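You operate a simulated robot arm through the tools that you are given. There is no shell and no other tool. Be economical: measure what you need, move in short steps, check, and stop when the job is done.

The job below is to be done with a simulated two-armed robot. You get a single attempt, and the scene is never put back.

Task
Lock the red crate in the cage; hang the ON HOLD card outside.
Fine: The crate goes on the upper shelf. Slide the bolt home; the card hangs on the door's peg. Where these are worked on the way, their far stop is far enough and under half their travel is too little: door bolt.
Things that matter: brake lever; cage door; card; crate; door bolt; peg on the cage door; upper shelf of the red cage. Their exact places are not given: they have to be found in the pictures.

Only the result counts: the job must be done as asked and must still hold three seconds after the hand-in. Knocking over, shifting, dropping, spilling or breaking anything else fails it.

Robot
Two 7-joint arms with two-finger parallel grippers on one trunk, on a base that drives. Base frame: it is fixed to the floor where the robot stands at the start and does not move with it; the origin is under the middle of the robot, x ahead of it, y to its left, z up. Lengths are in cm, angles in degrees, forces in N, time in s.
The left shoulder is at the start at [5, 18.7, 101.9], the right one opposite. With the tool pointing down near the work surface each hand reaches from about 10 to 66 cm from the robot's upright axis, wherever it stands, measured 20 degrees to its own side. Places, roughly: brake lever [20, 50, 70]; cage door [40, -30, 70]; door bolt [40, 0, 100]; peg on the cage door [40, -30, 110]; upper shelf of the red cage [70, -30, 90]. Payload 3.43 kg a hand.
The TCP of each hand is the grasp point between the finger pads, 3 cm short of the fingertips. In the tool frame z runs along the fingers and y along their closing line. Largest opening 9.4 cm; finger width 2.8, thickness 1; the body of the gripper, 5 by 9.6 cm, starts 5.5 cm behind the TCP.
Orientation is that of the tool frame in the base frame, as [roll, pitch, yaw] about the fixed x, y, z axes, in that order (R = Rz(yaw) Ry(pitch) Rx(roll)). With the fingers straight down and closing along the base's y, the tool's x points along the base's -x, its y along +y and its z along -z.

Tools
- The arms move only by the tool apply_moves. It takes "left_series", "right_series" or both (then of equal length, played together; a hand with none holds still); each is one flat list of numbers, 7 for each row, row after row: the shift along the tool's x, y, z in units of 500 mm (1.0 is 500 mm), then the turn, a rotation vector about the tool's x, y, z in units of 90 degrees (1.0 is 90 degrees), then the closure in counts, from 0 (fully open) to 255 (shut). In form: [x, y, z, wx, wy, wz, grip, x, y, z, wx, wy, wz, grip, ...]. A call has 1 to 10 rows; each row is the pose to reach, as a shift and turn from the pose commanded when the call began, along the tool's axes at that moment. A call with a number of a shift or a turn outside -1 to 1 is refused whole. A row lasts 0.2 s, in which the tool goes at most 5 cm and 8.6 degrees; a call with a longer step from one row to the next is refused whole, and so is a gripper value outside its range. Where a pose cannot be reached the arm comes as near as it can. A force on the tool above 90 N (or 10 N above the force at the start of the call, whichever is more), or a blocked arm, ends the call early, and 0.2 s more pass. Each finger travels about 15.3 cm/s and halts on what it meets, pressing with about 39 N; the grip force reading is that of the motor and also rises with nothing between the fingers. The clock runs only during rows and for 0.2 s after the last one: add rows that repeat a pose to give the fingers time. The reply holds the time, the measured pose of the TCP, the force on the tool along the base axes, the opening and the grip force, in the units named above and with some noise, with the torque about the TCP (base axes, N m) and any sound that the robot's microphone picked up.
- Cameras (640 x 400 px; columns grow to the right, rows downward): "scene" is now at [14.31, -3.61, 119.88]; the picture's right is [-0.38, -0.92, 0.00], its down [-0.37, 0.15, -0.92] and it looks along [0.85, -0.35, -0.40] (base axes); focal length 214 px, centre (320, 200). "left" rides on the left gripper at [7.6, -1.4, -10.3] in its tool frame; the picture's right is [0.18, 0.98, 0.00], its down [-0.75, 0.14, -0.64] and it looks along [-0.63, 0.12, 0.77] (tool axes); focal length 243 px, centre (320, 200). "right" rides on the right gripper at [7.6, 1.4, -10.3] in its tool frame; the picture's right is [-0.18, 0.98, 0.00], its down [-0.75, -0.14, -0.64] and it looks along [-0.63, -0.12, 0.77] (tool axes); focal length 243 px, centre (320, 200).
- get_image(camera): a new picture of that camera. The clock stands still meanwhile.
- raise_lower(by): slides the trunk up (or, below 0, down) by that many cm; the arms and the scene camera ride with it, the base frame stays. It gives what a move gives, with no picture.
- base_move(legs): drives the robot by 1 to 6 legs, each [ahead, left, turn to the left] in cm, cm and degrees, along the robot's own axes; the way and the turn of a leg run together, so that a leg with both is an arc; at most 150 cm and 180 degrees a leg. The arms and the cameras ride along, it lands a little off, and it stops where it bumps. It gives what a move gives.
- pan_tilt(pan, tilt): turns the head with the scene camera to pan (to the left, within 80 degrees either way) and tilt (down, from -29 to 69), counted from straight ahead of the robot. It gives what a move gives.
- locate(camera, pixels): for up to 12 pixels [column, row] of the newest picture of that camera ("zoom" is the newest enlarged one), the place [x, y, z] in the base frame of the surface seen there, good to about 0.2 cm. The clock stands still meanwhile.
- close_up(camera, box): a new picture of the part [left, top, right, bottom] of that camera's present view, enlarged. The clock stands still meanwhile.
- sign_off(): hands the job in; it is judged then, once.

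Go step by step. Measure first, check grasps and placings, and put right what went wrong. The budget is 80 turns and 58 pictures, counting those below and the enlarged ones. Unless the task says otherwise, let go and move clear before handing in, and close with one line.

The tools are called by a JSON object that holds its "api" and its "payload". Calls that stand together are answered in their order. apply_moves: Moves the arms, as the interface text tells. Its arguments: {"type":"object","properties":{"left_series":{"type":"array","items":{"type":"number"}},"right_series":{"type":"array","items":{"type":"number"}}},"required":[]} The other tools are called the same way: raise_lower (by) slides the trunk up or down; base_move (legs) drives the base; pan_tilt (pan, tilt) turns the head that bears the scene camera; get_image (camera) takes a picture; locate (camera, pixels) gives the place of the surface under pixels of a picture; close_up (camera, box) takes an enlarged picture of a part of a camera's view; sign_off () hands the job in.

At the start:

```text
t: 0.0
left_ee_pos: [27.83, -1.18, 114.98]
left_orientation: [-179.9, 0.0, -179.9]
left_contact_force: [-0.4, -0.4, 0.7]
left_moment: [-0.01, -0.01, 0.01]
left_grip_width: 9.42
left_grasp_force: 0.1
right_ee_pos: [18.31, -21.18, 100.02]
right_orientation: [179.8, 0.0, 180.0]
right_contact_force: [-0.2, -0.9, 0.3]
right_moment: [0.0, 0.0, 0.03]
right_grip_width: 9.38
right_grasp_force: 0.0
trunk travel left (down, up): [-23.4, 19.8]
robot x, y, heading: [-0.15, 0.12, 0.0]
head pan, tilt: [-22.6, 23.5]
```

scene: 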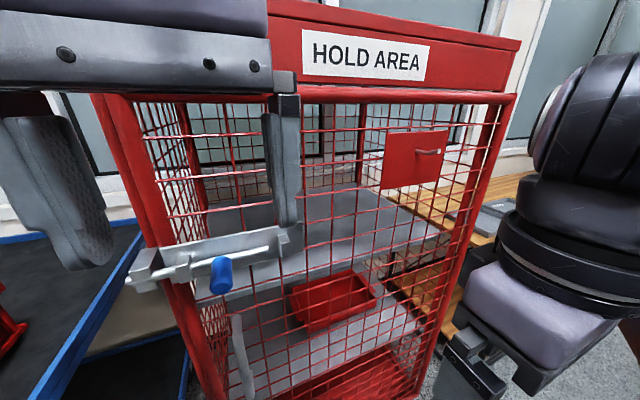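
right: 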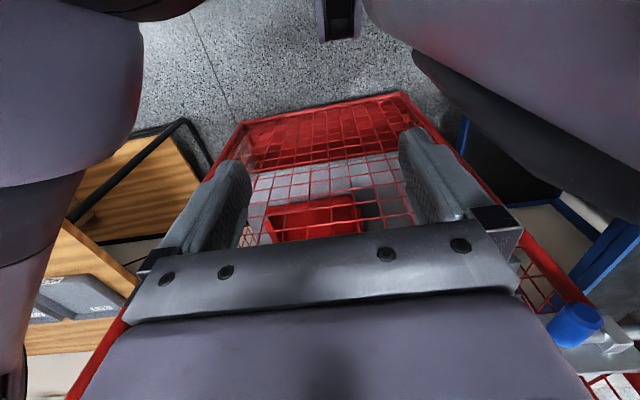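
left: 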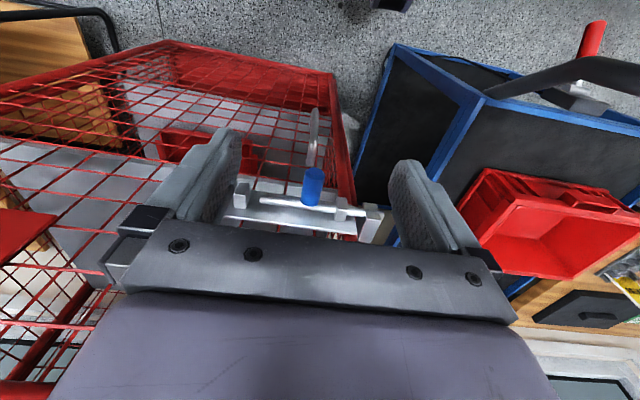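

The cage is ahead with a closed bolt (blue knob near scene pixel 220,275), and a red crate appears on a cart to the left. I'll look left.

{"api": "pan_tilt", "payload": {"pan": 50, "tilt": 35}}

{"api": "get_image", "payload": {"camera": "scene"}}

```text
t: 1.4
left_ee_pos: [28.98, -0.73, 114.61]
left_orientation: [179.7, 0.1, -179.4]
left_contact_force: [77.3, 51.3, -32.3]
left_moment: [-5.51, 5.33, -4.57]
left_grip_width: 9.41
left_grasp_force: 0.0
right_ee_pos: [18.21, -21.15, 99.95]
right_orientation: [179.8, -0.1, 179.9]
right_contact_force: [-0.9, 0.8, 0.5]
right_moment: [-0.01, 0.01, 0.01]
right_grip_width: 9.39
right_grasp_force: 0.1
trunk travel left (down, up): [-23.4, 19.8]
robot x, y, heading: [-0.04, -0.51, 0.0]
head pan, tilt: [50.0, 35.0]
```

```text
54 pictures are left
```

scene: 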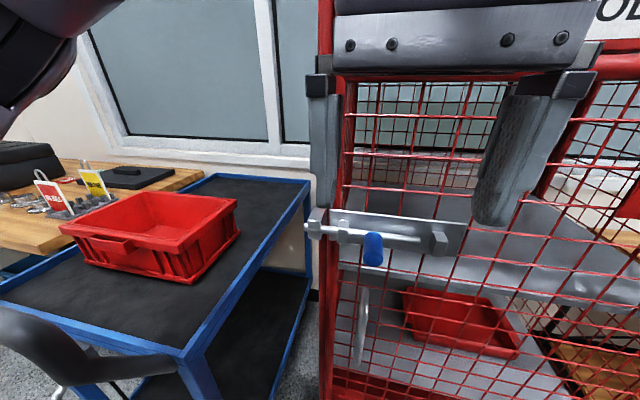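

The head seems to be pressing the left hand (77 N), so I'll first measure how near the cage is, then ease the hand off.

{"api": "locate", "payload": {"camera": "scene", "pixels": [[372, 240], [316, 222], [436, 240], [360, 330], [333, 100], [445, 62], [187, 250], [60, 190], [95, 180], [150, 255], [236, 200], [250, 240]]}}

{"api": "apply_moves", "payload": {"left_series": [-0.03, 0.04, 0, 0, 0, 0, 0, -0.04, 0.1, 0, 0, 0, 0, -0.04, 0.18, 0, 0, 0, 0]}}

```text
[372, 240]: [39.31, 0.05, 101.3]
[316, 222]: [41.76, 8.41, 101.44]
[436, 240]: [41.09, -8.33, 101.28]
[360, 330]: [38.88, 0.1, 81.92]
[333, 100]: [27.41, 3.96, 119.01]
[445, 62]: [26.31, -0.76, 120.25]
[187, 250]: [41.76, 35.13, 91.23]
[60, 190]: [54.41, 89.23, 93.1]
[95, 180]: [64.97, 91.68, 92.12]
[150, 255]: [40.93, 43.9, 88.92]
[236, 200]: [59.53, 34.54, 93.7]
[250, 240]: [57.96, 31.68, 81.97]
```

```text
refused: series must hold 7 numbers for each row
```

Count slip in my series; repeating the easing move with proper rows.

{"api": "apply_moves", "payload": {"left_series": [-0.03, 0.04, 0, 0, 0, 0, 0, -0.04, 0.1, 0, 0, 0, 0, 0, -0.04, 0.18, 0, 0, 0, 0, 0]}}

```text
t: 2.2
left_ee_pos: [29.76, 7.66, 114.84]
left_orientation: [179.9, 0.3, 179.9]
left_contact_force: [10.5, 17.5, -34.7]
left_moment: [-0.92, -2.11, -1.37]
left_grip_width: 9.4
left_grasp_force: 0.0
right_ee_pos: [18.19, -21.0, 100.01]
right_orientation: [-179.9, 0.0, 179.9]
right_contact_force: [0.9, -0.2, -0.6]
right_moment: [0.01, -0.01, 0.0]
right_grip_width: 9.38
right_grasp_force: 0.2
trunk travel left (down, up): [-23.4, 19.8]
robot x, y, heading: [-0.03, 0.04, -0.0]
head pan, tilt: [50.0, 35.0]
```

Force dropped to ~40 N; continue moving the left hand left and away.

{"api": "apply_moves", "payload": {"left_series": [0, 0.08, 0, 0, 0, 0, 0, 0, 0.16, 0, 0, 0, 0, 0, 0, 0.24, 0, 0, 0, 0, 0]}}

{"api": "get_image", "payload": {"camera": "scene"}}

{"api": "get_image", "payload": {"camera": "left"}}

```text
t: 3.0
left_ee_pos: [29.67, 19.54, 115.28]
left_orientation: [-179.8, 0.0, 179.9]
left_contact_force: [1.0, -0.5, -0.1]
left_moment: [0.02, -0.01, 0.02]
left_grip_width: 9.36
left_grasp_force: 0.0
right_ee_pos: [18.24, -21.17, 99.97]
right_orientation: [-180.0, 0.1, 180.0]
right_contact_force: [-0.5, -0.1, 0.7]
right_moment: [-0.04, 0.01, 0.0]
right_grip_width: 9.38
right_grasp_force: 0.0
trunk travel left (down, up): [-23.4, 19.8]
robot x, y, heading: [0.19, 0.08, 0.2]
head pan, tilt: [50.0, 35.0]
```

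```text
53 pictures are left
```

scene: 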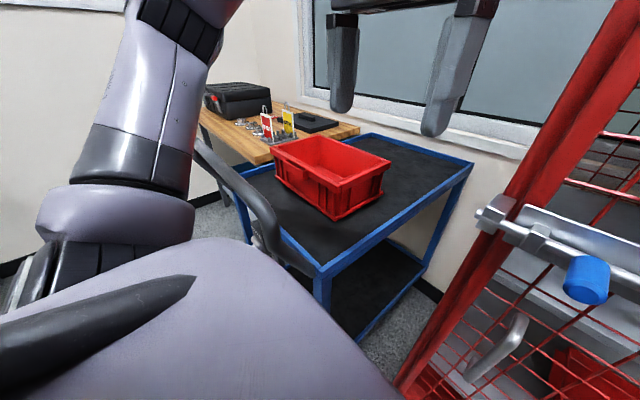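

```text
52 pictures are left
```

left: 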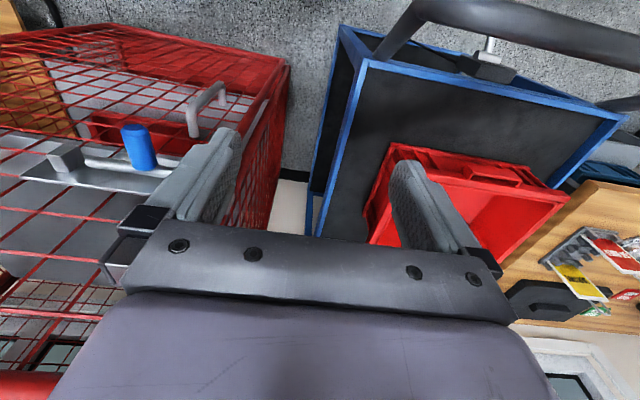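

The hand is free now. I'll look closer at the brake near left (490,60) and the cards near scene (280,125).

{"api": "close_up", "payload": {"camera": "scene", "box": [200, 70, 400, 195]}}

{"api": "close_up", "payload": {"camera": "left", "box": [480, 160, 640, 340]}}

{"api": "close_up", "payload": {"camera": "left", "box": [380, 0, 640, 140]}}

{"api": "locate", "payload": {"camera": "left", "pixels": [[490, 70], [490, 45], [590, 65], [375, 60], [420, 20], [600, 250], [580, 282], [450, 170], [540, 190], [390, 160], [500, 220], [450, 200]]}}

```text
3.20 times, centred on (300, 132) of scene
```

zoom: 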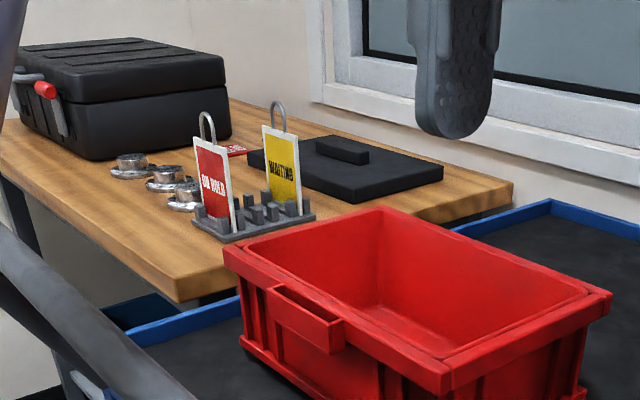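

```text
2.22 times, centred on (560, 250) of left
```

zoom: 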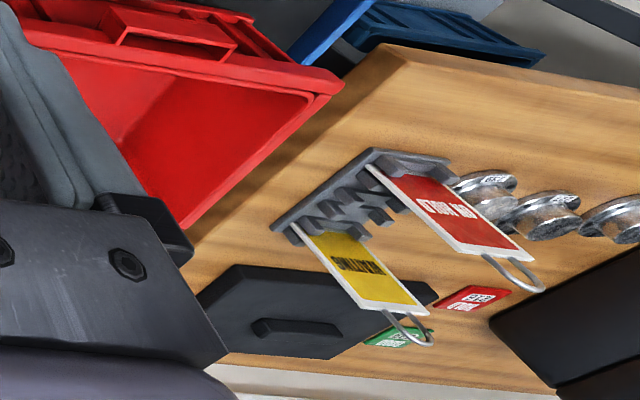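

```text
2.46 times, centred on (510, 70) of left
```

zoom: 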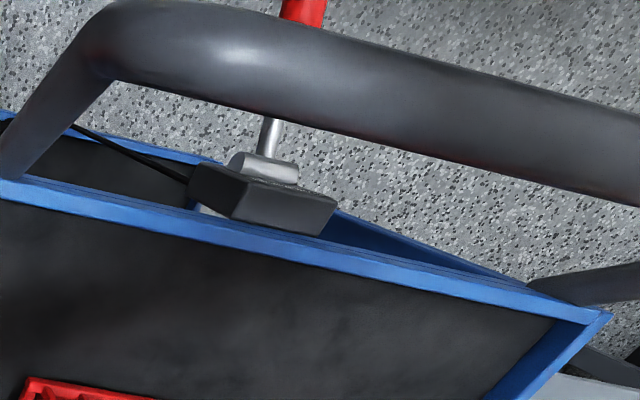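

```text
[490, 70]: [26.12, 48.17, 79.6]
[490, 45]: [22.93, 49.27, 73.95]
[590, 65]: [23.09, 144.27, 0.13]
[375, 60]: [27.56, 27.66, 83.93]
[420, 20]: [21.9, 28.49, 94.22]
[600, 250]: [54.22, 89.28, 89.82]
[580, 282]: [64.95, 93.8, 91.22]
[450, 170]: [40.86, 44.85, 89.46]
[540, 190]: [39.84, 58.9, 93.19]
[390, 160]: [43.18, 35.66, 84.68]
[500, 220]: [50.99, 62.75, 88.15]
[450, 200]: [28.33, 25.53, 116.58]
```

The ON HOLD card (red) is in a holder on the table at ~[54,89,90]; the brake lever sits below the cart handle. I'll back up to view the cart and cage whole.

{"api": "base_move", "payload": {"legs": [[-45, 0, 0]]}}

{"api": "pan_tilt", "payload": {"pan": 38, "tilt": 30}}

{"api": "get_image", "payload": {"camera": "scene"}}

```text
t: 5.8
left_ee_pos: [-15.55, 19.49, 115.17]
left_orientation: [-179.8, 0.0, -180.0]
left_contact_force: [-0.1, 0.2, -0.1]
left_moment: [0.0, 0.02, -0.01]
left_grip_width: 9.4
left_grasp_force: 0.0
right_ee_pos: [-27.01, -21.15, 100.07]
right_orientation: [179.9, 0.0, 179.9]
right_contact_force: [0.0, 0.2, -0.6]
right_moment: [-0.04, 0.0, -0.01]
right_grip_width: 9.4
right_grasp_force: 0.0
trunk travel left (down, up): [-23.4, 19.8]
robot x, y, heading: [-44.88, 0.14, 0.0]
head pan, tilt: [50.0, 35.0]
```

```text
t: 6.5
left_ee_pos: [-15.44, 19.45, 115.25]
left_orientation: [-180.0, 0.0, 180.0]
left_contact_force: [0.4, 1.0, 0.5]
left_moment: [-0.02, 0.02, 0.01]
left_grip_width: 9.37
left_grasp_force: 0.1
right_ee_pos: [-27.11, -21.1, 100.0]
right_orientation: [179.9, 0.0, 179.9]
right_contact_force: [0.6, -0.2, -0.2]
right_moment: [-0.01, -0.01, -0.01]
right_grip_width: 9.39
right_grasp_force: 0.1
trunk travel left (down, up): [-23.4, 19.8]
robot x, y, heading: [-45.62, 0.15, 0.2]
head pan, tilt: [38.0, 30.0]
```

```text
48 pictures are left
```

scene: 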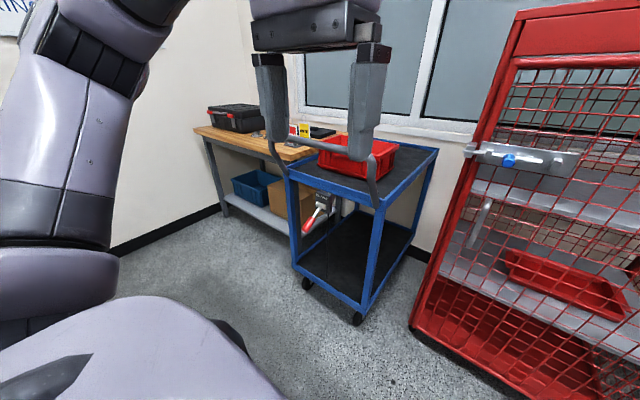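

{"api": "close_up", "payload": {"camera": "scene", "box": [260, 120, 420, 330]}}

{"api": "close_up", "payload": {"camera": "scene", "box": [440, 0, 640, 320]}}

{"api": "locate", "payload": {"camera": "scene", "pixels": [[312, 222], [320, 202], [330, 150], [325, 170], [480, 225], [470, 150], [525, 163], [293, 180], [375, 205], [436, 150], [345, 135], [345, 190]]}}

```text
1.90 times, centred on (340, 225) of scene
```

zoom: 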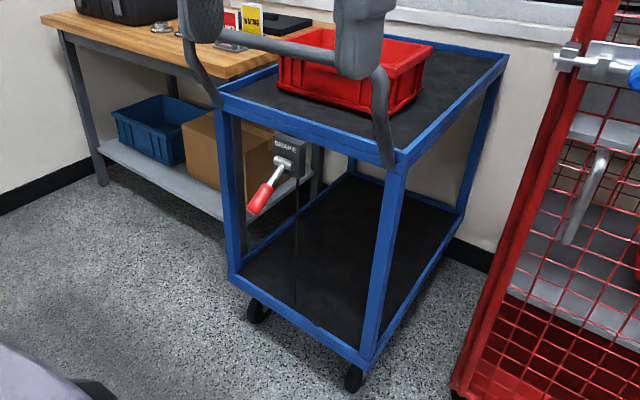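

```text
1.25 times, centred on (540, 160) of scene
```

zoom: 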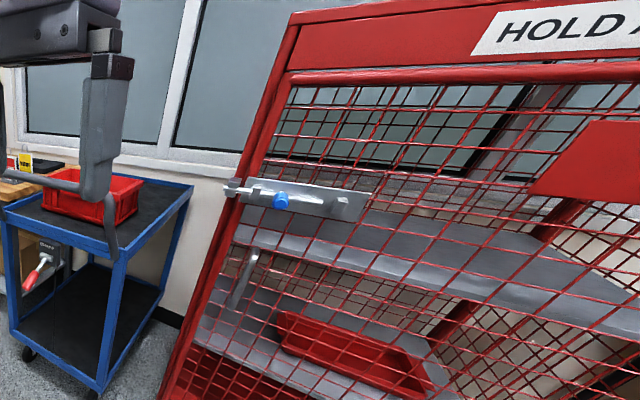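

```text
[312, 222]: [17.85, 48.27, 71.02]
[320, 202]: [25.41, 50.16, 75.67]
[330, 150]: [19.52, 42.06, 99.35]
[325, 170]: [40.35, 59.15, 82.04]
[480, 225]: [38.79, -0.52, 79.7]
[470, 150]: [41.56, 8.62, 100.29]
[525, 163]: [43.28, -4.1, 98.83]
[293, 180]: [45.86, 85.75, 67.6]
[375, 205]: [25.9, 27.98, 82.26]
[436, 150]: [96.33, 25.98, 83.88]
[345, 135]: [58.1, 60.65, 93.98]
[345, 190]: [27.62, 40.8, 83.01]
```

{"api": "close_up", "payload": {"camera": "scene", "box": [295, 180, 345, 235]}}

```text
7.27 times, centred on (320, 208) of scene
```

zoom: 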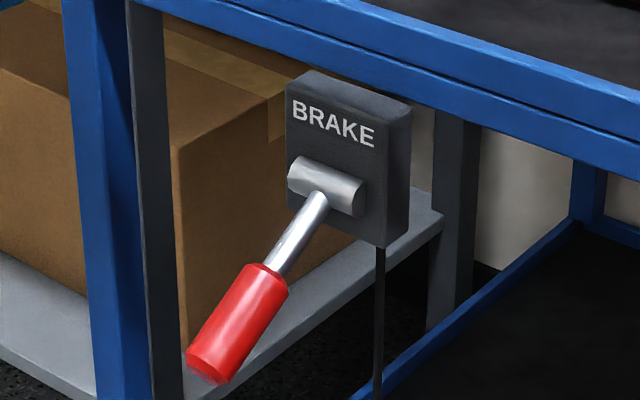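

The brake lever hangs down at [18,48,71]; I don't need to move the cart, so I plan to leave it. Now look at the cage face, bolt and peg.

{"api": "pan_tilt", "payload": {"pan": -15, "tilt": 15}}

{"api": "get_image", "payload": {"camera": "scene"}}

```text
t: 7.7
left_ee_pos: [-15.44, 19.51, 115.18]
left_orientation: [-179.8, 0.1, -180.0]
left_contact_force: [-0.7, 0.1, -0.4]
left_moment: [0.04, 0.01, -0.01]
left_grip_width: 9.41
left_grasp_force: 0.0
right_ee_pos: [-26.98, -21.16, 99.93]
right_orientation: [179.9, 0.0, 179.8]
right_contact_force: [-0.1, 0.0, 0.1]
right_moment: [0.02, 0.01, 0.0]
right_grip_width: 9.39
right_grasp_force: 0.1
trunk travel left (down, up): [-23.4, 19.8]
robot x, y, heading: [-44.86, 0.14, 0.0]
head pan, tilt: [-15.0, 15.0]
```

```text
44 pictures are left
```

scene: 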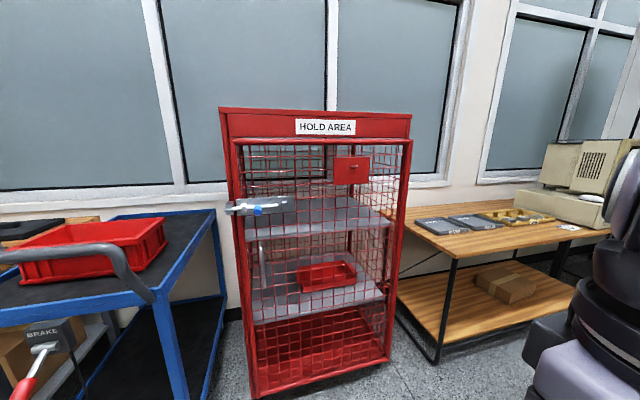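

The whole cage is visible; upper shelf at row ~215 is empty. Zooming into bolt and peg.

{"api": "close_up", "payload": {"camera": "scene", "box": [215, 170, 325, 275]}}

{"api": "locate", "payload": {"camera": "zoom", "pixels": [[252, 235], [85, 225], [118, 225], [400, 190], [262, 420], [262, 470], [160, 240], [330, 212], [140, 120], [380, 330], [520, 280], [600, 330]]}}

{"api": "close_up", "payload": {"camera": "scene", "box": [310, 130, 420, 200]}}

{"api": "locate", "payload": {"camera": "scene", "pixels": [[354, 167], [338, 160], [368, 182], [232, 250], [241, 145], [250, 330], [404, 160], [398, 260], [410, 140], [222, 135], [392, 225], [255, 237]]}}

```text
3.81 times, centred on (270, 222) of scene
```

zoom: 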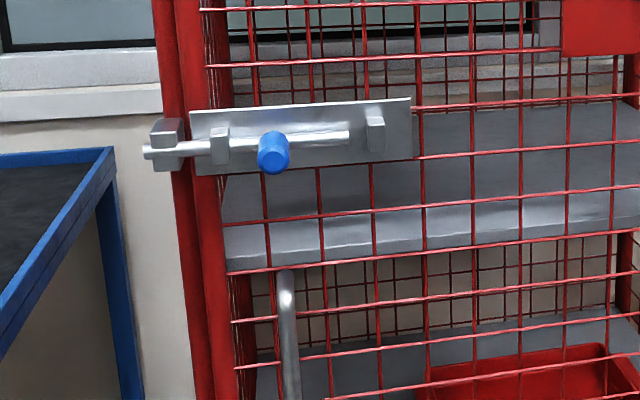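

```text
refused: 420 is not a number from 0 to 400
```

```text
5.71 times, centred on (365, 165) of scene
```

zoom: 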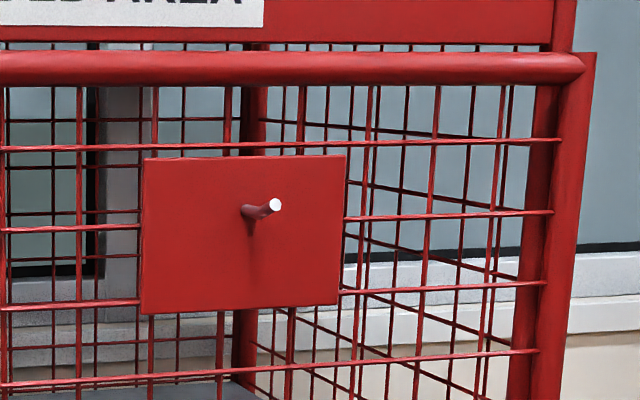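

```text
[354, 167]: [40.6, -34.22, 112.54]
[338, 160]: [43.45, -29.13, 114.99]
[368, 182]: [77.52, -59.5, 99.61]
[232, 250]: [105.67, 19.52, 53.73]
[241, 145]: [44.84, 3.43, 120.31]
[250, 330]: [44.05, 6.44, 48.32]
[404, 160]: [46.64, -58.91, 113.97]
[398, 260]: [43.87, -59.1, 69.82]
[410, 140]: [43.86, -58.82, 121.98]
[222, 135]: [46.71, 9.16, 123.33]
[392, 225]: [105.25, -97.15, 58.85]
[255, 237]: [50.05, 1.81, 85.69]
```

Bolt is engaged in the keeper; knob protrudes toward me. Measure the peg, bolt parts and handle exactly.

{"api": "locate", "payload": {"camera": "zoom", "pixels": [[274, 204], [256, 211], [248, 222], [150, 170], [335, 300], [20, 70], [550, 200], [574, 100], [400, 72]]}}

{"api": "locate", "payload": {"camera": "scene", "pixels": [[257, 210], [256, 206], [262, 207], [231, 209], [229, 205], [244, 209], [284, 205], [262, 245], [263, 265], [270, 230], [330, 220], [380, 230]]}}

```text
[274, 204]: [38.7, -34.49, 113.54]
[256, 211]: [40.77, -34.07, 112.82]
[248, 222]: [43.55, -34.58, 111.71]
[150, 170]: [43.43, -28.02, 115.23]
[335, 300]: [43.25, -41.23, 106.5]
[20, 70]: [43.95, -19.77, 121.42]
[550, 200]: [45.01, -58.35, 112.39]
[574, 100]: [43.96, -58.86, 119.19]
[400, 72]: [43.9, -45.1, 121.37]
```

```text
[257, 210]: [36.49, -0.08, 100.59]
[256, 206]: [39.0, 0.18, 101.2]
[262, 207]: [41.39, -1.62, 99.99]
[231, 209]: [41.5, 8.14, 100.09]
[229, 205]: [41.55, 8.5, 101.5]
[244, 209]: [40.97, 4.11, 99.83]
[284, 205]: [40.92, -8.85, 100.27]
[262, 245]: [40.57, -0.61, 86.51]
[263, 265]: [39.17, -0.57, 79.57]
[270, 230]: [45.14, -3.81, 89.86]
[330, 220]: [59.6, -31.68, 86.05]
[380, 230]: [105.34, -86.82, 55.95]
```

Bolt knob at [36.5–41, 0, 100.4], handle tube at [39,-0.6,~75–86], shelf top z≈86, hinge on the right (y≈-59), peg tip [38.7,-34.5,113.5]. I'll drive so the right hand can work bolt and door.

{"api": "base_move", "payload": {"legs": [[23, 10, 0]]}}

{"api": "pan_tilt", "payload": {"pan": -10, "tilt": 22}}

{"api": "get_image", "payload": {"camera": "scene"}}

```text
t: 9.6
left_ee_pos: [7.42, 29.59, 115.2]
left_orientation: [-180.0, 0.0, -179.7]
left_contact_force: [0.3, -0.4, 0.1]
left_moment: [0.01, 0.0, 0.03]
left_grip_width: 9.38
left_grasp_force: 0.0
right_ee_pos: [-3.88, -11.01, 100.03]
right_orientation: [-179.9, 0.0, -179.7]
right_contact_force: [0.2, 0.2, 0.4]
right_moment: [-0.01, 0.02, 0.0]
right_grip_width: 9.4
right_grasp_force: 0.0
trunk travel left (down, up): [-23.4, 19.8]
robot x, y, heading: [-22.43, 9.78, 0.2]
head pan, tilt: [-15.0, 15.0]
```

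```text
t: 10.2
left_ee_pos: [7.56, 29.59, 115.26]
left_orientation: [-179.9, 0.0, -179.7]
left_contact_force: [-0.4, 0.2, -0.3]
left_moment: [0.01, 0.0, -0.01]
left_grip_width: 9.4
left_grasp_force: 0.0
right_ee_pos: [-3.79, -11.08, 99.95]
right_orientation: [-180.0, 0.0, -179.8]
right_contact_force: [0.2, -0.5, 0.3]
right_moment: [0.02, 0.02, -0.02]
right_grip_width: 9.39
right_grasp_force: 0.1
trunk travel left (down, up): [-23.4, 19.8]
robot x, y, heading: [-22.49, 9.81, 0.4]
head pan, tilt: [-10.0, 22.0]
```

```text
41 pictures are left
```

scene: 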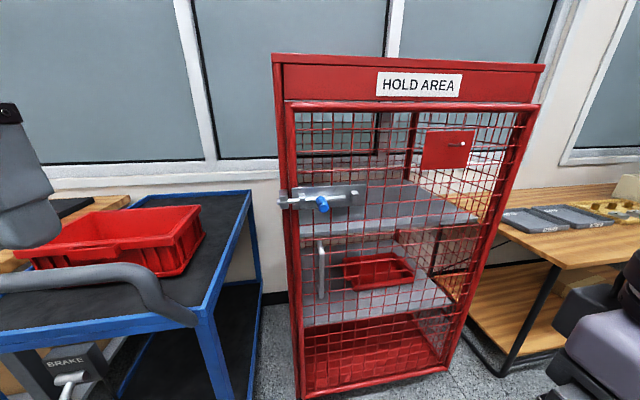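

Move right hand to above the knob.

{"api": "apply_moves", "payload": {"right_series": [-0.0836, 0.022, -0.02, 0, 0, 0, 0, -0.1672, 0.044, -0.04, 0, 0, 0, 0, -0.2508, 0.066, -0.06, 0, 0, 0, 0, -0.3344, 0.088, -0.08, 0, 0, 0, 0, -0.418, 0.11, -0.1, 0, 0, 0, 0, -0.5016, 0.132, -0.12, 0, 0, 0, 0, -0.5852, 0.154, -0.14, 0, 0, 0, 0, -0.6688, 0.176, -0.16, 0, 0, 0, 0, -0.7524, 0.198, -0.18, 0, 0, 0, 0, -0.836, 0.22, -0.2, 0, 0, 0, 0]}}

{"api": "get_image", "payload": {"camera": "right"}}

```text
t: 12.4
left_ee_pos: [7.5, 29.44, 115.28]
left_orientation: [-180.0, 0.0, -179.8]
left_contact_force: [-0.2, 0.1, 0.1]
left_moment: [-0.05, 0.04, -0.01]
left_grip_width: 9.38
left_grasp_force: 0.0
right_ee_pos: [33.51, -1.04, 108.79]
right_orientation: [180.0, 0.1, -179.7]
right_contact_force: [-0.1, 0.5, 0.3]
right_moment: [0.0, -0.02, 0.02]
right_grip_width: 9.42
right_grasp_force: 0.0
right hand out of reach, approached as far as the arm can: row 10
trunk travel left (down, up): [-23.4, 19.8]
robot x, y, heading: [-22.18, 9.89, 0.2]
head pan, tilt: [-10.0, 22.0]
```

```text
40 pictures are left
```

right: 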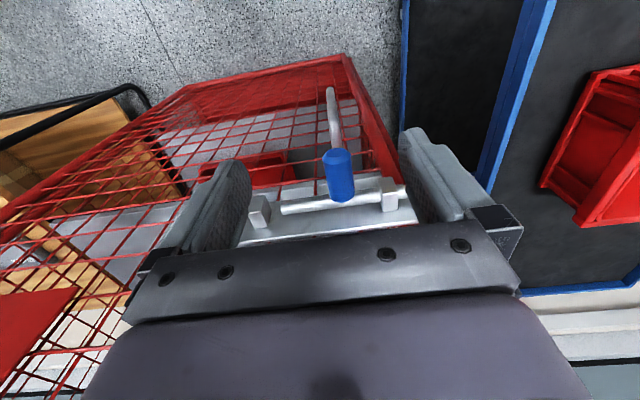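

Out of reach by a few cm; drive 5 cm ahead.

{"api": "base_move", "payload": {"legs": [[5, 0.5, 0]]}}

{"api": "get_image", "payload": {"camera": "right"}}

```text
t: 13.4
left_ee_pos: [12.48, 30.05, 115.1]
left_orientation: [-180.0, 0.0, -179.7]
left_contact_force: [0.2, 0.7, -0.2]
left_moment: [0.01, 0.04, 0.02]
left_grip_width: 9.38
left_grasp_force: 0.1
right_ee_pos: [38.43, -0.52, 108.92]
right_orientation: [179.9, 0.1, -179.8]
right_contact_force: [0.0, -0.5, -0.6]
right_moment: [-0.02, 0.01, 0.0]
right_grip_width: 9.4
right_grasp_force: 0.0
trunk travel left (down, up): [-23.4, 19.8]
robot x, y, heading: [-17.19, 10.44, 0.1]
head pan, tilt: [-10.0, 22.0]
```

```text
39 pictures are left
```

right: 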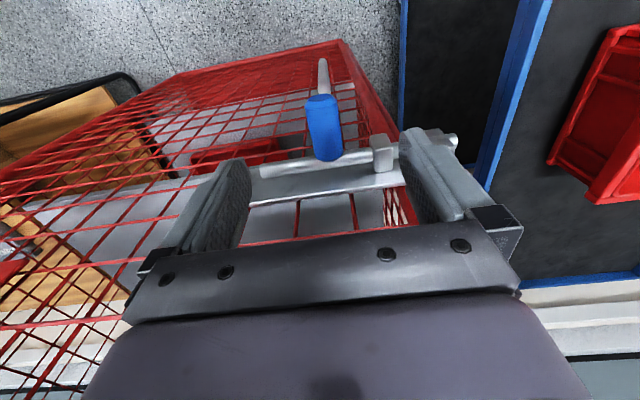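

Descend 8.4 cm and close on the knob.

{"api": "apply_moves", "payload": {"right_series": [0.01, 0.01, 0.084, 0, 0, 0, 0, 0.01, 0.01, 0.166, 0, 0, 0, 0, 0.01, 0.01, 0.166, 0, 0, 0, 130, 0.01, 0.01, 0.166, 0, 0, 0, 255, 0.01, 0.01, 0.166, 0, 0, 0, 255]}}

{"api": "get_image", "payload": {"camera": "right"}}

```text
t: 14.6
left_ee_pos: [12.19, 30.12, 115.42]
left_orientation: [-179.9, 0.1, -179.8]
left_contact_force: [-0.6, 0.5, 0.5]
left_moment: [-0.02, 0.0, 0.0]
left_grip_width: 9.4
left_grasp_force: 0.0
right_ee_pos: [38.11, -0.13, 100.68]
right_orientation: [179.9, 0.1, 180.0]
right_contact_force: [-3.6, -7.7, 0.1]
right_moment: [0.1, -0.34, -0.45]
right_grip_width: 2.84
right_grasp_force: 45.2
trunk travel left (down, up): [-23.4, 19.8]
robot x, y, heading: [-17.47, 10.28, 0.4]
head pan, tilt: [-10.0, 22.0]
```

```text
38 pictures are left
```

right: 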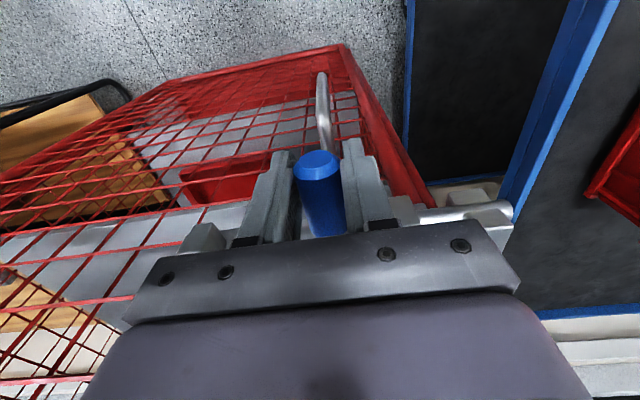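

Knob is gripped (2.84 cm). Slide it right (‑y) to its stop.

{"api": "apply_moves", "payload": {"right_series": [0, -0.03, 0, 0, 0, 0, 255, 0, -0.06, 0, 0, 0, 0, 255, 0, -0.09, 0, 0, 0, 0, 255, 0, -0.12, 0, 0, 0, 0, 255, 0, -0.14, 0, 0, 0, 0, 255, 0, -0.16, 0, 0, 0, 0, 255]}}

{"api": "get_image", "payload": {"camera": "scene"}}

```text
t: 16.0
left_ee_pos: [12.22, 31.05, 115.05]
left_orientation: [-179.3, 0.0, -179.7]
left_contact_force: [-0.4, 0.1, 0.8]
left_moment: [0.0, -0.04, 0.0]
left_grip_width: 9.4
left_grasp_force: 0.1
right_ee_pos: [37.62, -5.2, 100.77]
right_orientation: [179.0, 0.0, -177.4]
right_contact_force: [-10.2, 81.0, -11.8]
right_moment: [0.08, -0.16, -0.98]
right_grip_width: 2.9
right_grasp_force: 44.9
trunk travel left (down, up): [-23.4, 19.8]
robot x, y, heading: [-17.15, 10.89, 0.5]
head pan, tilt: [-10.0, 22.0]
```

```text
37 pictures are left
```

scene: 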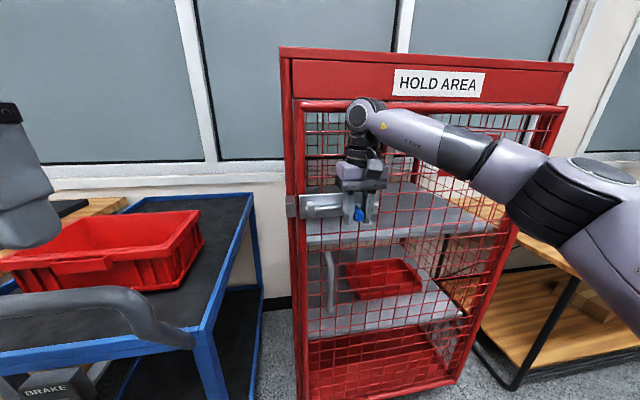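

Bolt slid ~5 cm to its stop (81 N). Ease off, release, and lift.

{"api": "apply_moves", "payload": {"right_series": [0, 0.03, 0, 0, 0, 0, 255, 0, 0.03, 0, 0, 0, 0, 100, 0, 0.03, 0, 0, 0, 0, 0, 0.03, 0.03, 0, 0, 0, 0, 0, 0.11, 0.03, 0, 0, 0, 0, 0]}}

{"api": "close_up", "payload": {"camera": "scene", "box": [280, 170, 420, 330]}}

```text
t: 17.2
left_ee_pos: [12.3, 30.05, 115.2]
left_orientation: [-179.8, -0.1, -179.8]
left_contact_force: [-0.4, 0.0, 0.1]
left_moment: [0.01, 0.01, 0.02]
left_grip_width: 9.41
left_grasp_force: 0.0
right_ee_pos: [32.64, -6.5, 100.61]
right_orientation: [179.9, 0.2, -179.9]
right_contact_force: [-0.8, 0.9, 0.3]
right_moment: [0.01, 0.01, -0.03]
right_grip_width: 9.42
right_grasp_force: 0.1
trunk travel left (down, up): [-23.4, 19.8]
robot x, y, heading: [-18.07, 10.26, 0.1]
head pan, tilt: [-10.0, 22.0]
```

```text
2.50 times, centred on (350, 250) of scene
```

zoom: 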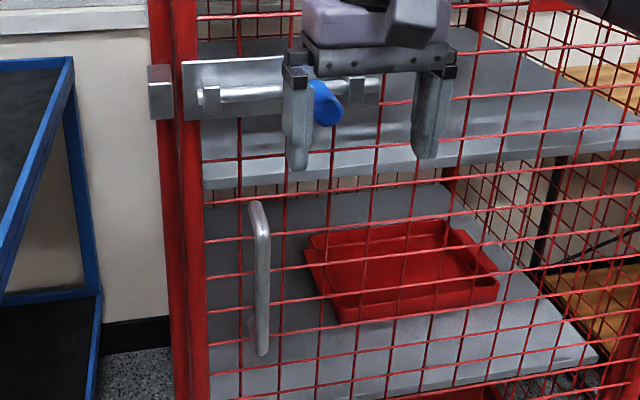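

Bolt is out of the keeper. Measure the handle.

{"api": "locate", "payload": {"camera": "zoom", "pixels": [[258, 212], [264, 250], [263, 300], [260, 345], [255, 280], [270, 280], [325, 105], [210, 95], [380, 88]]}}

```text
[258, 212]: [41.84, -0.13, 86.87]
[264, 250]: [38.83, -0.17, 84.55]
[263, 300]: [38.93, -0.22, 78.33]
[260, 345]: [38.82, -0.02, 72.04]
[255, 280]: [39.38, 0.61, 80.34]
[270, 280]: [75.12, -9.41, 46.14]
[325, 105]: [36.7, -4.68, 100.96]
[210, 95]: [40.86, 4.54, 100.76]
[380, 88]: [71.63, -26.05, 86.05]
```

Tube centre ≈[39.6,-0.2], z 71–87. Rotate the hand to point forward while retreating to [25,-0.2,79].

{"api": "apply_moves", "payload": {"right_series": [0.05, 0.0126, 0.03, 0, -0.095, 0, 0, 0.1, 0.025, 0.08, 0, -0.19, 0, 0, 0.152, 0.038, 0.12, 0, -0.285, 0, 0, 0.152, 0.05, 0.17, 0, -0.38, 0, 0, 0.152, 0.063, 0.22, 0, -0.475, 0, 0, 0.152, 0.076, 0.26, 0, -0.57, 0, 0, 0.152, 0.088, 0.3, 0, -0.665, 0, 0, 0.152, 0.1, 0.35, 0, -0.76, 0, 0, 0.152, 0.113, 0.39, 0, -0.855, 0, 0, 0.152, 0.126, 0.432, 0, -0.95, 0, 0]}}

{"api": "get_image", "payload": {"camera": "scene"}}

```text
t: 19.4
left_ee_pos: [12.43, 30.11, 115.14]
left_orientation: [-179.9, 0.1, -179.8]
left_contact_force: [-0.3, -0.3, 0.2]
left_moment: [0.02, 0.02, 0.01]
left_grip_width: 9.41
left_grasp_force: 0.1
right_ee_pos: [24.34, 2.16, 80.92]
right_orientation: [178.3, 85.6, 178.3]
right_contact_force: [0.5, 0.5, -0.1]
right_moment: [-0.02, 0.0, -0.02]
right_grip_width: 9.37
right_grasp_force: 0.1
right hand out of reach, approached as far as the arm can: row 10
trunk travel left (down, up): [-23.4, 19.8]
robot x, y, heading: [-17.24, 10.52, 0.5]
head pan, tilt: [-10.0, 22.0]
```

```text
35 pictures are left
```

scene: 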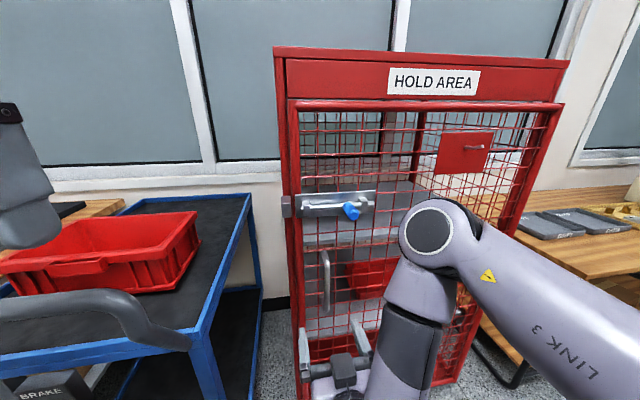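

Hand points forward at [24.3,2.2,80.9]. Align y and advance to the handle, then close.

{"api": "apply_moves", "payload": {"right_series": [0, -0.048, 0.06, 0, 0, 0, 0, 0, -0.048, 0.15, 0, 0, 0, 0, 0, -0.048, 0.23, 0, 0, 0, 0, 0, -0.048, 0.285, 0, 0, 0, 0]}}

{"api": "close_up", "payload": {"camera": "right", "box": [120, 0, 520, 300]}}

```text
t: 20.4
left_ee_pos: [12.47, 29.99, 115.21]
left_orientation: [-179.9, 0.1, -179.8]
left_contact_force: [0.0, 0.8, -0.2]
left_moment: [0.0, -0.04, 0.01]
left_grip_width: 9.39
left_grasp_force: 0.0
right_ee_pos: [36.09, 4.12, 82.58]
right_orientation: [179.6, 85.2, 179.1]
right_contact_force: [-1.6, -1.3, 0.4]
right_moment: [0.01, -0.02, 0.06]
right_grip_width: 9.4
right_grasp_force: 0.0
right hand out of reach, approached as far as the arm can: row 1, 2, 3, 4
trunk travel left (down, up): [-23.4, 19.8]
robot x, y, heading: [-17.64, 10.76, 0.3]
head pan, tilt: [-10.0, 22.0]
```

```text
1.33 times, centred on (320, 150) of right
```

zoom: 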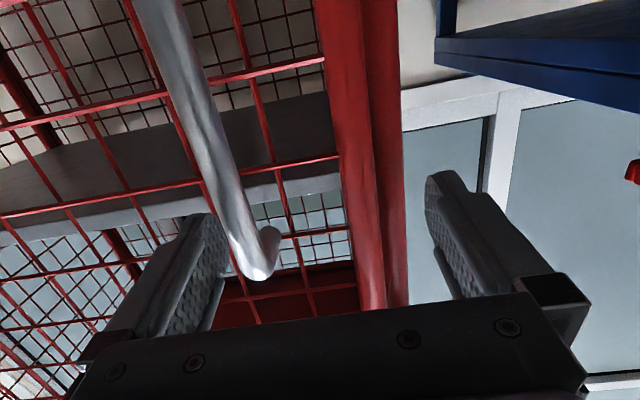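

The arm's at a joint limit and drifted to y=4.1. I'll retreat, shift the base left 9 cm so the handle lies more to the hand's own side, and retry.

{"api": "apply_moves", "payload": {"right_series": [0, 0, -0.09, 0, 0, 0, 0, 0, 0, -0.18, 0, 0, 0, 0, 0, 0, -0.25, 0, 0, 0, 0]}}

{"api": "base_move", "payload": {"legs": [[0, 9, 0]]}}

```text
t: 21.2
left_ee_pos: [12.27, 30.16, 115.19]
left_orientation: [-180.0, 0.1, -179.7]
left_contact_force: [-0.6, -0.2, 0.2]
left_moment: [0.0, -0.01, 0.01]
left_grip_width: 9.41
left_grasp_force: 0.1
right_ee_pos: [23.66, 3.93, 83.77]
right_orientation: [178.5, 85.7, 178.6]
right_contact_force: [-1.1, -0.6, 0.2]
right_moment: [0.02, -0.03, 0.02]
right_grip_width: 9.41
right_grasp_force: 0.0
trunk travel left (down, up): [-23.4, 19.8]
robot x, y, heading: [-17.44, 10.48, -0.0]
head pan, tilt: [-10.0, 22.0]
```

```text
t: 22.6
left_ee_pos: [12.2, 39.3, 115.33]
left_orientation: [-179.9, 0.0, -179.7]
left_contact_force: [0.5, 0.5, -0.3]
left_moment: [-0.03, -0.03, 0.0]
left_grip_width: 9.39
left_grasp_force: 0.0
right_ee_pos: [23.42, 13.24, 83.67]
right_orientation: [178.9, 85.6, 179.2]
right_contact_force: [-0.5, 0.7, -0.2]
right_moment: [0.0, 0.0, 0.02]
right_grip_width: 9.4
right_grasp_force: 0.1
trunk travel left (down, up): [-23.4, 19.8]
robot x, y, heading: [-17.16, 19.91, 0.3]
head pan, tilt: [-10.0, 22.0]
```

Now move right hand to y≈-0.2 at the same x.

{"api": "apply_moves", "payload": {"right_series": [0.02, -0.08, 0, 0, 0, 0, 0, 0.04, -0.16, 0, 0, 0, 0, 0, 0.06, -0.22, 0, 0, 0, 0, 0, 0.06, -0.269, 0, 0, 0, 0, 0]}}

```text
t: 23.6
left_ee_pos: [12.33, 39.32, 115.18]
left_orientation: [180.0, 0.0, -179.7]
left_contact_force: [-0.9, -0.4, 0.4]
left_moment: [0.02, 0.01, 0.02]
left_grip_width: 9.41
left_grasp_force: 0.1
right_ee_pos: [22.95, 8.5, 84.68]
right_orientation: [178.8, 85.4, 178.9]
right_contact_force: [-0.6, -0.4, 0.5]
right_moment: [0.03, 0.0, 0.0]
right_grip_width: 9.39
right_grasp_force: 0.0
right hand out of reach, approached as far as the arm can: row 1, 2, 3, 4
trunk travel left (down, up): [-23.4, 19.8]
robot x, y, heading: [-17.31, 19.68, 0.2]
head pan, tilt: [-10.0, 22.0]
```

A wrist limit binds with the hand fully horizontal; a 50° forward tilt suffices. Rotate back ~35° and then go for y.

{"api": "apply_moves", "payload": {"right_series": [0, 0, 0, 0, 0.095, 0, 0, 0, 0, 0, 0, 0.19, 0, 0, 0, 0, 0, 0, 0.285, 0, 0, 0.02, -0.04, 0, 0, 0.38, 0, 0, 0.04, -0.09, 0, 0, 0.38, 0, 0, 0.06, -0.14, 0, 0, 0.38, 0, 0, 0.08, -0.174, 0, 0, 0.38, 0, 0]}}

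```text
t: 25.2
left_ee_pos: [12.28, 39.36, 115.34]
left_orientation: [-179.9, 0.0, -179.7]
left_contact_force: [0.4, -0.4, -0.3]
left_moment: [0.0, -0.01, 0.0]
left_grip_width: 9.43
left_grasp_force: 0.2
right_ee_pos: [22.58, -0.42, 80.62]
right_orientation: [179.9, 51.4, -179.8]
right_contact_force: [0.5, 0.0, 0.1]
right_moment: [-0.01, 0.0, 0.03]
right_grip_width: 9.39
right_grasp_force: 0.2
trunk travel left (down, up): [-23.4, 19.8]
robot x, y, heading: [-17.14, 19.85, 0.2]
head pan, tilt: [-10.0, 22.0]
```

Good, pose reached. Advance horizontally to the tube.

{"api": "apply_moves", "payload": {"right_series": [-0.05, 0.003, 0.067, 0, 0, 0, 0, -0.1, 0.003, 0.134, 0, 0, 0, 0, -0.15, 0.003, 0.2, 0, 0, 0, 0, -0.199, 0.003, 0.268, 0, 0, 0, 0]}}

{"api": "get_image", "payload": {"camera": "right"}}

```text
t: 26.2
left_ee_pos: [12.36, 39.25, 115.24]
left_orientation: [-179.9, 0.0, -179.6]
left_contact_force: [-0.6, 0.4, 0.8]
left_moment: [-0.04, 0.0, -0.01]
left_grip_width: 9.41
left_grasp_force: 0.0
right_ee_pos: [39.7, -0.36, 80.05]
right_orientation: [179.8, 51.4, -179.6]
right_contact_force: [0.2, 0.6, -0.4]
right_moment: [-0.02, 0.04, 0.01]
right_grip_width: 9.41
right_grasp_force: 0.0
trunk travel left (down, up): [-23.4, 19.8]
robot x, y, heading: [-17.67, 19.57, 0.6]
head pan, tilt: [-10.0, 22.0]
```

```text
33 pictures are left
```

right: 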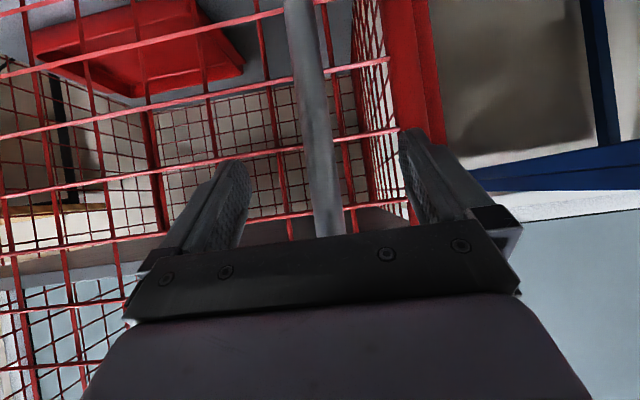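

Tube lies between the fingers. Close on it and pull gently 4 cm along the arc.

{"api": "apply_moves", "payload": {"right_series": [0, 0, 0, 0, 0, 0, 130, 0, 0, 0, 0, 0, 0, 200, 0, 0, 0, 0, 0, 0, 200, 0.012, 0, -0.016, 0, 0, 0, 200, 0.025, 0, -0.031, 0, 0, 0, 200, 0.05, -0.004, -0.062, 0, 0, 0, 200]}}

{"api": "get_image", "payload": {"camera": "scene"}}

```text
t: 27.6
left_ee_pos: [12.23, 39.43, 115.22]
left_orientation: [-180.0, -0.1, -179.7]
left_contact_force: [-0.8, -0.1, 0.2]
left_moment: [-0.05, -0.05, 0.01]
left_grip_width: 9.4
left_grasp_force: 0.1
right_ee_pos: [35.57, -0.43, 79.88]
right_orientation: [179.9, 51.4, -179.8]
right_contact_force: [-0.8, 0.3, -1.0]
right_moment: [0.02, 0.02, 0.0]
right_grip_width: 2.06
right_grasp_force: 0.1
trunk travel left (down, up): [-23.4, 19.8]
robot x, y, heading: [-17.61, 19.85, 0.1]
head pan, tilt: [-10.0, 22.0]
```

```text
32 pictures are left
```

scene: 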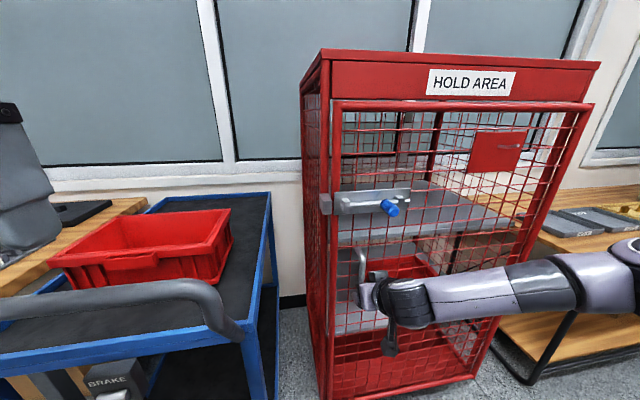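

Width 2.06 with zero grip force: closure 200 did not clamp the tube and it slipped. Go back in, fully close, and pull.

{"api": "apply_moves", "payload": {"right_series": [0, 0, 0, 0, 0, 0, 60, 0, 0, 0, 0, 0, 0, 60, -0.05, 0.004, 0.062, 0, 0, 0, 60, -0.05, 0.004, 0.062, 0, 0, 0, 255, -0.05, 0.004, 0.062, 0, 0, 0, 255, -0.05, 0.004, 0.062, 0, 0, 0, 255, -0.038, 0.004, 0.047, 0, 0, 0, 255, -0.02, 0.002, 0.02, 0, 0, 0, 255, 0, 0, 0, 0, 0, 0, 255]}}

{"api": "get_image", "payload": {"camera": "scene"}}

```text
t: 29.6
left_ee_pos: [12.23, 39.25, 115.41]
left_orientation: [-179.8, 0.0, -179.7]
left_contact_force: [-0.3, -0.5, -0.5]
left_moment: [-0.02, 0.03, -0.02]
left_grip_width: 9.37
left_grasp_force: 0.0
right_ee_pos: [35.39, -0.49, 79.86]
right_orientation: [179.9, 51.6, -180.0]
right_contact_force: [-0.3, -6.7, 3.3]
right_moment: [0.08, 0.45, 0.05]
right_grip_width: 2.03
right_grasp_force: 45.1
trunk travel left (down, up): [-23.4, 19.8]
robot x, y, heading: [-17.12, 19.48, 0.2]
head pan, tilt: [-10.0, 22.0]
```

```text
31 pictures are left
```

scene: 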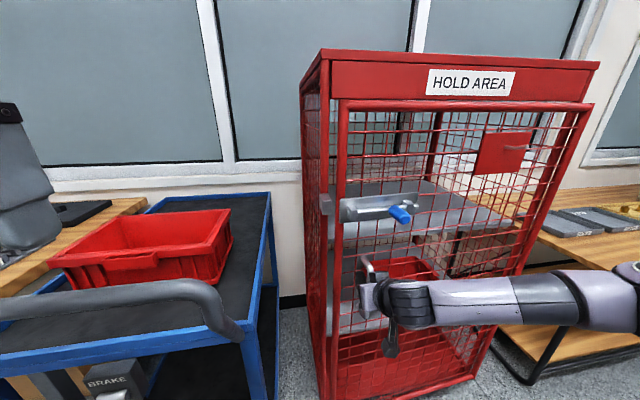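

Door is following (gap visible at column 340). Continue along the arc about the hinge [44,-59], turning the wrist with it.

{"api": "apply_moves", "payload": {"right_series": [0.055, -0.0164, -0.0695, -0.0268, 0, -0.0212, 255, 0.1092, -0.0396, -0.1378, -0.0536, 0, -0.0424, 255, 0.1622, -0.0694, -0.2048, -0.0804, 0, -0.0636, 255, 0.2136, -0.1058, -0.2697, -0.1072, 0, -0.0848, 255, 0.2631, -0.1484, -0.3321, -0.134, 0, -0.106, 255]}}

{"api": "get_image", "payload": {"camera": "scene"}}

```text
t: 30.5
left_ee_pos: [12.19, 39.3, 115.34]
left_orientation: [-179.8, 0.0, -179.8]
left_contact_force: [-0.6, 1.3, -0.5]
left_moment: [-0.03, -0.06, -0.02]
left_grip_width: 9.41
left_grasp_force: 0.1
right_ee_pos: [24.39, -3.42, 80.71]
right_orientation: [-166.4, 50.4, -156.5]
right_contact_force: [6.0, -17.4, -17.7]
right_moment: [1.48, 0.71, -0.18]
right_grip_width: 2.3
right_grasp_force: 45.0
right hand out of reach, approached as far as the arm can: row 3, 4
trunk travel left (down, up): [-23.4, 19.8]
robot x, y, heading: [-17.25, 20.12, 0.1]
head pan, tilt: [-10.0, 22.0]
stopped in row 4 (right hand): the force on the tool passed its limit at 98 N (the readings are from after the stop); the commanded pose is now the measured one
```

```text
30 pictures are left
```

scene: 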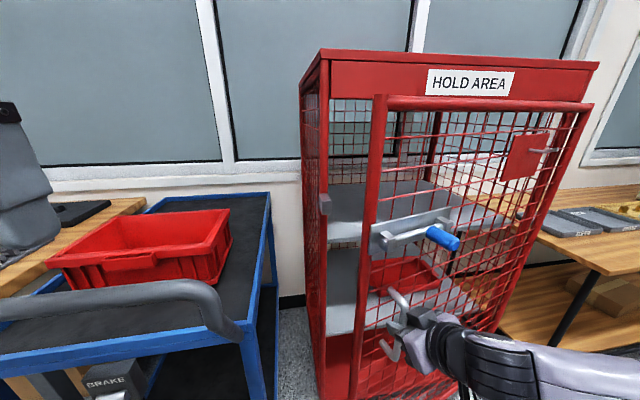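

Door ~15° open, but the arm runs into limits. The whole robot can instead swing about the hinge (constant-twist arc), holding the handle rigidly; I'll test with 2×5°.

{"api": "base_move", "payload": {"legs": [[-6.9, -5.32, 5], [-6.9, -5.32, 5]]}}

```text
t: 32.4
left_ee_pos: [-3.92, 31.99, 115.24]
left_orientation: [179.9, -0.1, -169.8]
left_contact_force: [0.6, -0.7, 0.9]
left_moment: [0.0, 0.02, -0.01]
left_grip_width: 9.39
left_grasp_force: 0.1
right_ee_pos: [15.57, -7.48, 80.83]
right_orientation: [-166.5, 50.7, -146.3]
right_contact_force: [12.4, -25.4, -30.4]
right_moment: [1.52, 0.55, -0.09]
right_grip_width: 2.28
right_grasp_force: 45.0
trunk travel left (down, up): [-23.4, 19.8]
robot x, y, heading: [-30.02, 7.69, 10.4]
head pan, tilt: [-10.0, 22.0]
```

Twist model holds and the door follows. Continue 4×8°.

{"api": "base_move", "payload": {"legs": [[-11.04, -8.47, 8], [-11.04, -8.47, 8], [-11.04, -8.47, 8], [-11.04, -8.47, 8]]}}

{"api": "get_image", "payload": {"camera": "scene"}}

```text
t: 36.4
left_ee_pos: [-39.87, 1.75, 115.3]
left_orientation: [-179.8, 0.0, -143.2]
left_contact_force: [-0.2, -0.2, -0.2]
left_moment: [0.0, -0.01, 0.02]
left_grip_width: 9.39
left_grasp_force: 0.0
right_ee_pos: [-4.09, -25.25, 80.72]
right_orientation: [-165.7, 50.5, -120.1]
right_contact_force: [4.4, -3.6, 2.2]
right_moment: [1.11, 1.27, -0.08]
right_grip_width: 2.32
right_grasp_force: 45.2
trunk travel left (down, up): [-23.4, 19.8]
robot x, y, heading: [-52.18, -31.72, 37.0]
head pan, tilt: [-10.0, 22.0]
stopped in leg 4: the robot was blocked; the commanded pose is now the measured one
```

```text
29 pictures are left
```

scene: 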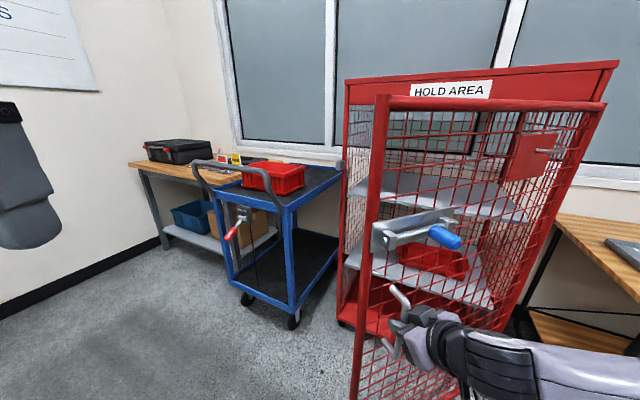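

Door ~50° open; base was blocked by something behind. Release the handle, withdraw, and look to the right.

{"api": "apply_moves", "payload": {"right_series": [0, 0, 0, 0, 0, 0, 100, 0, 0, 0, 0, 0, 0, 0, 0, 0, -0.06, 0, 0, 0, 0, 0, 0, -0.15, 0, 0, 0, 0, 0, 0, -0.22, 0, 0, 0, 0]}}

{"api": "pan_tilt", "payload": {"pan": -70, "tilt": 40}}

{"api": "get_image", "payload": {"camera": "scene"}}

```text
t: 37.6
left_ee_pos: [-39.9, 1.87, 115.31]
left_orientation: [-179.9, 0.0, -143.1]
left_contact_force: [0.0, -0.1, -0.6]
left_moment: [0.02, -0.01, -0.02]
left_grip_width: 9.4
left_grasp_force: 0.0
right_ee_pos: [-4.11, -26.32, 84.73]
right_orientation: [-165.5, 50.2, -119.8]
right_contact_force: [0.0, 1.2, -0.2]
right_moment: [0.02, -0.01, 0.02]
right_grip_width: 9.41
right_grasp_force: 0.1
right hand out of reach, approached as far as the arm can: row 3, 4, 5
trunk travel left (down, up): [-23.4, 19.8]
robot x, y, heading: [-51.87, -31.85, 37.0]
head pan, tilt: [-10.0, 22.0]
```

```text
t: 38.9
left_ee_pos: [-39.83, 1.9, 115.27]
left_orientation: [-179.9, 0.0, -143.1]
left_contact_force: [-0.4, 0.7, 0.9]
left_moment: [0.01, -0.01, 0.0]
left_grip_width: 9.4
left_grasp_force: 0.1
right_ee_pos: [-4.26, -26.47, 84.74]
right_orientation: [-165.4, 50.3, -119.6]
right_contact_force: [-0.1, 0.0, -0.1]
right_moment: [-0.01, -0.02, -0.02]
right_grip_width: 9.43
right_grasp_force: 0.0
trunk travel left (down, up): [-23.4, 19.8]
robot x, y, heading: [-52.08, -31.71, 37.0]
head pan, tilt: [-70.0, 40.0]
```

```text
28 pictures are left
```

scene: 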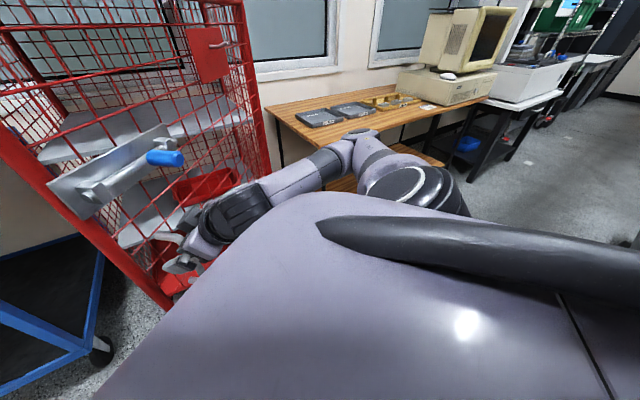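

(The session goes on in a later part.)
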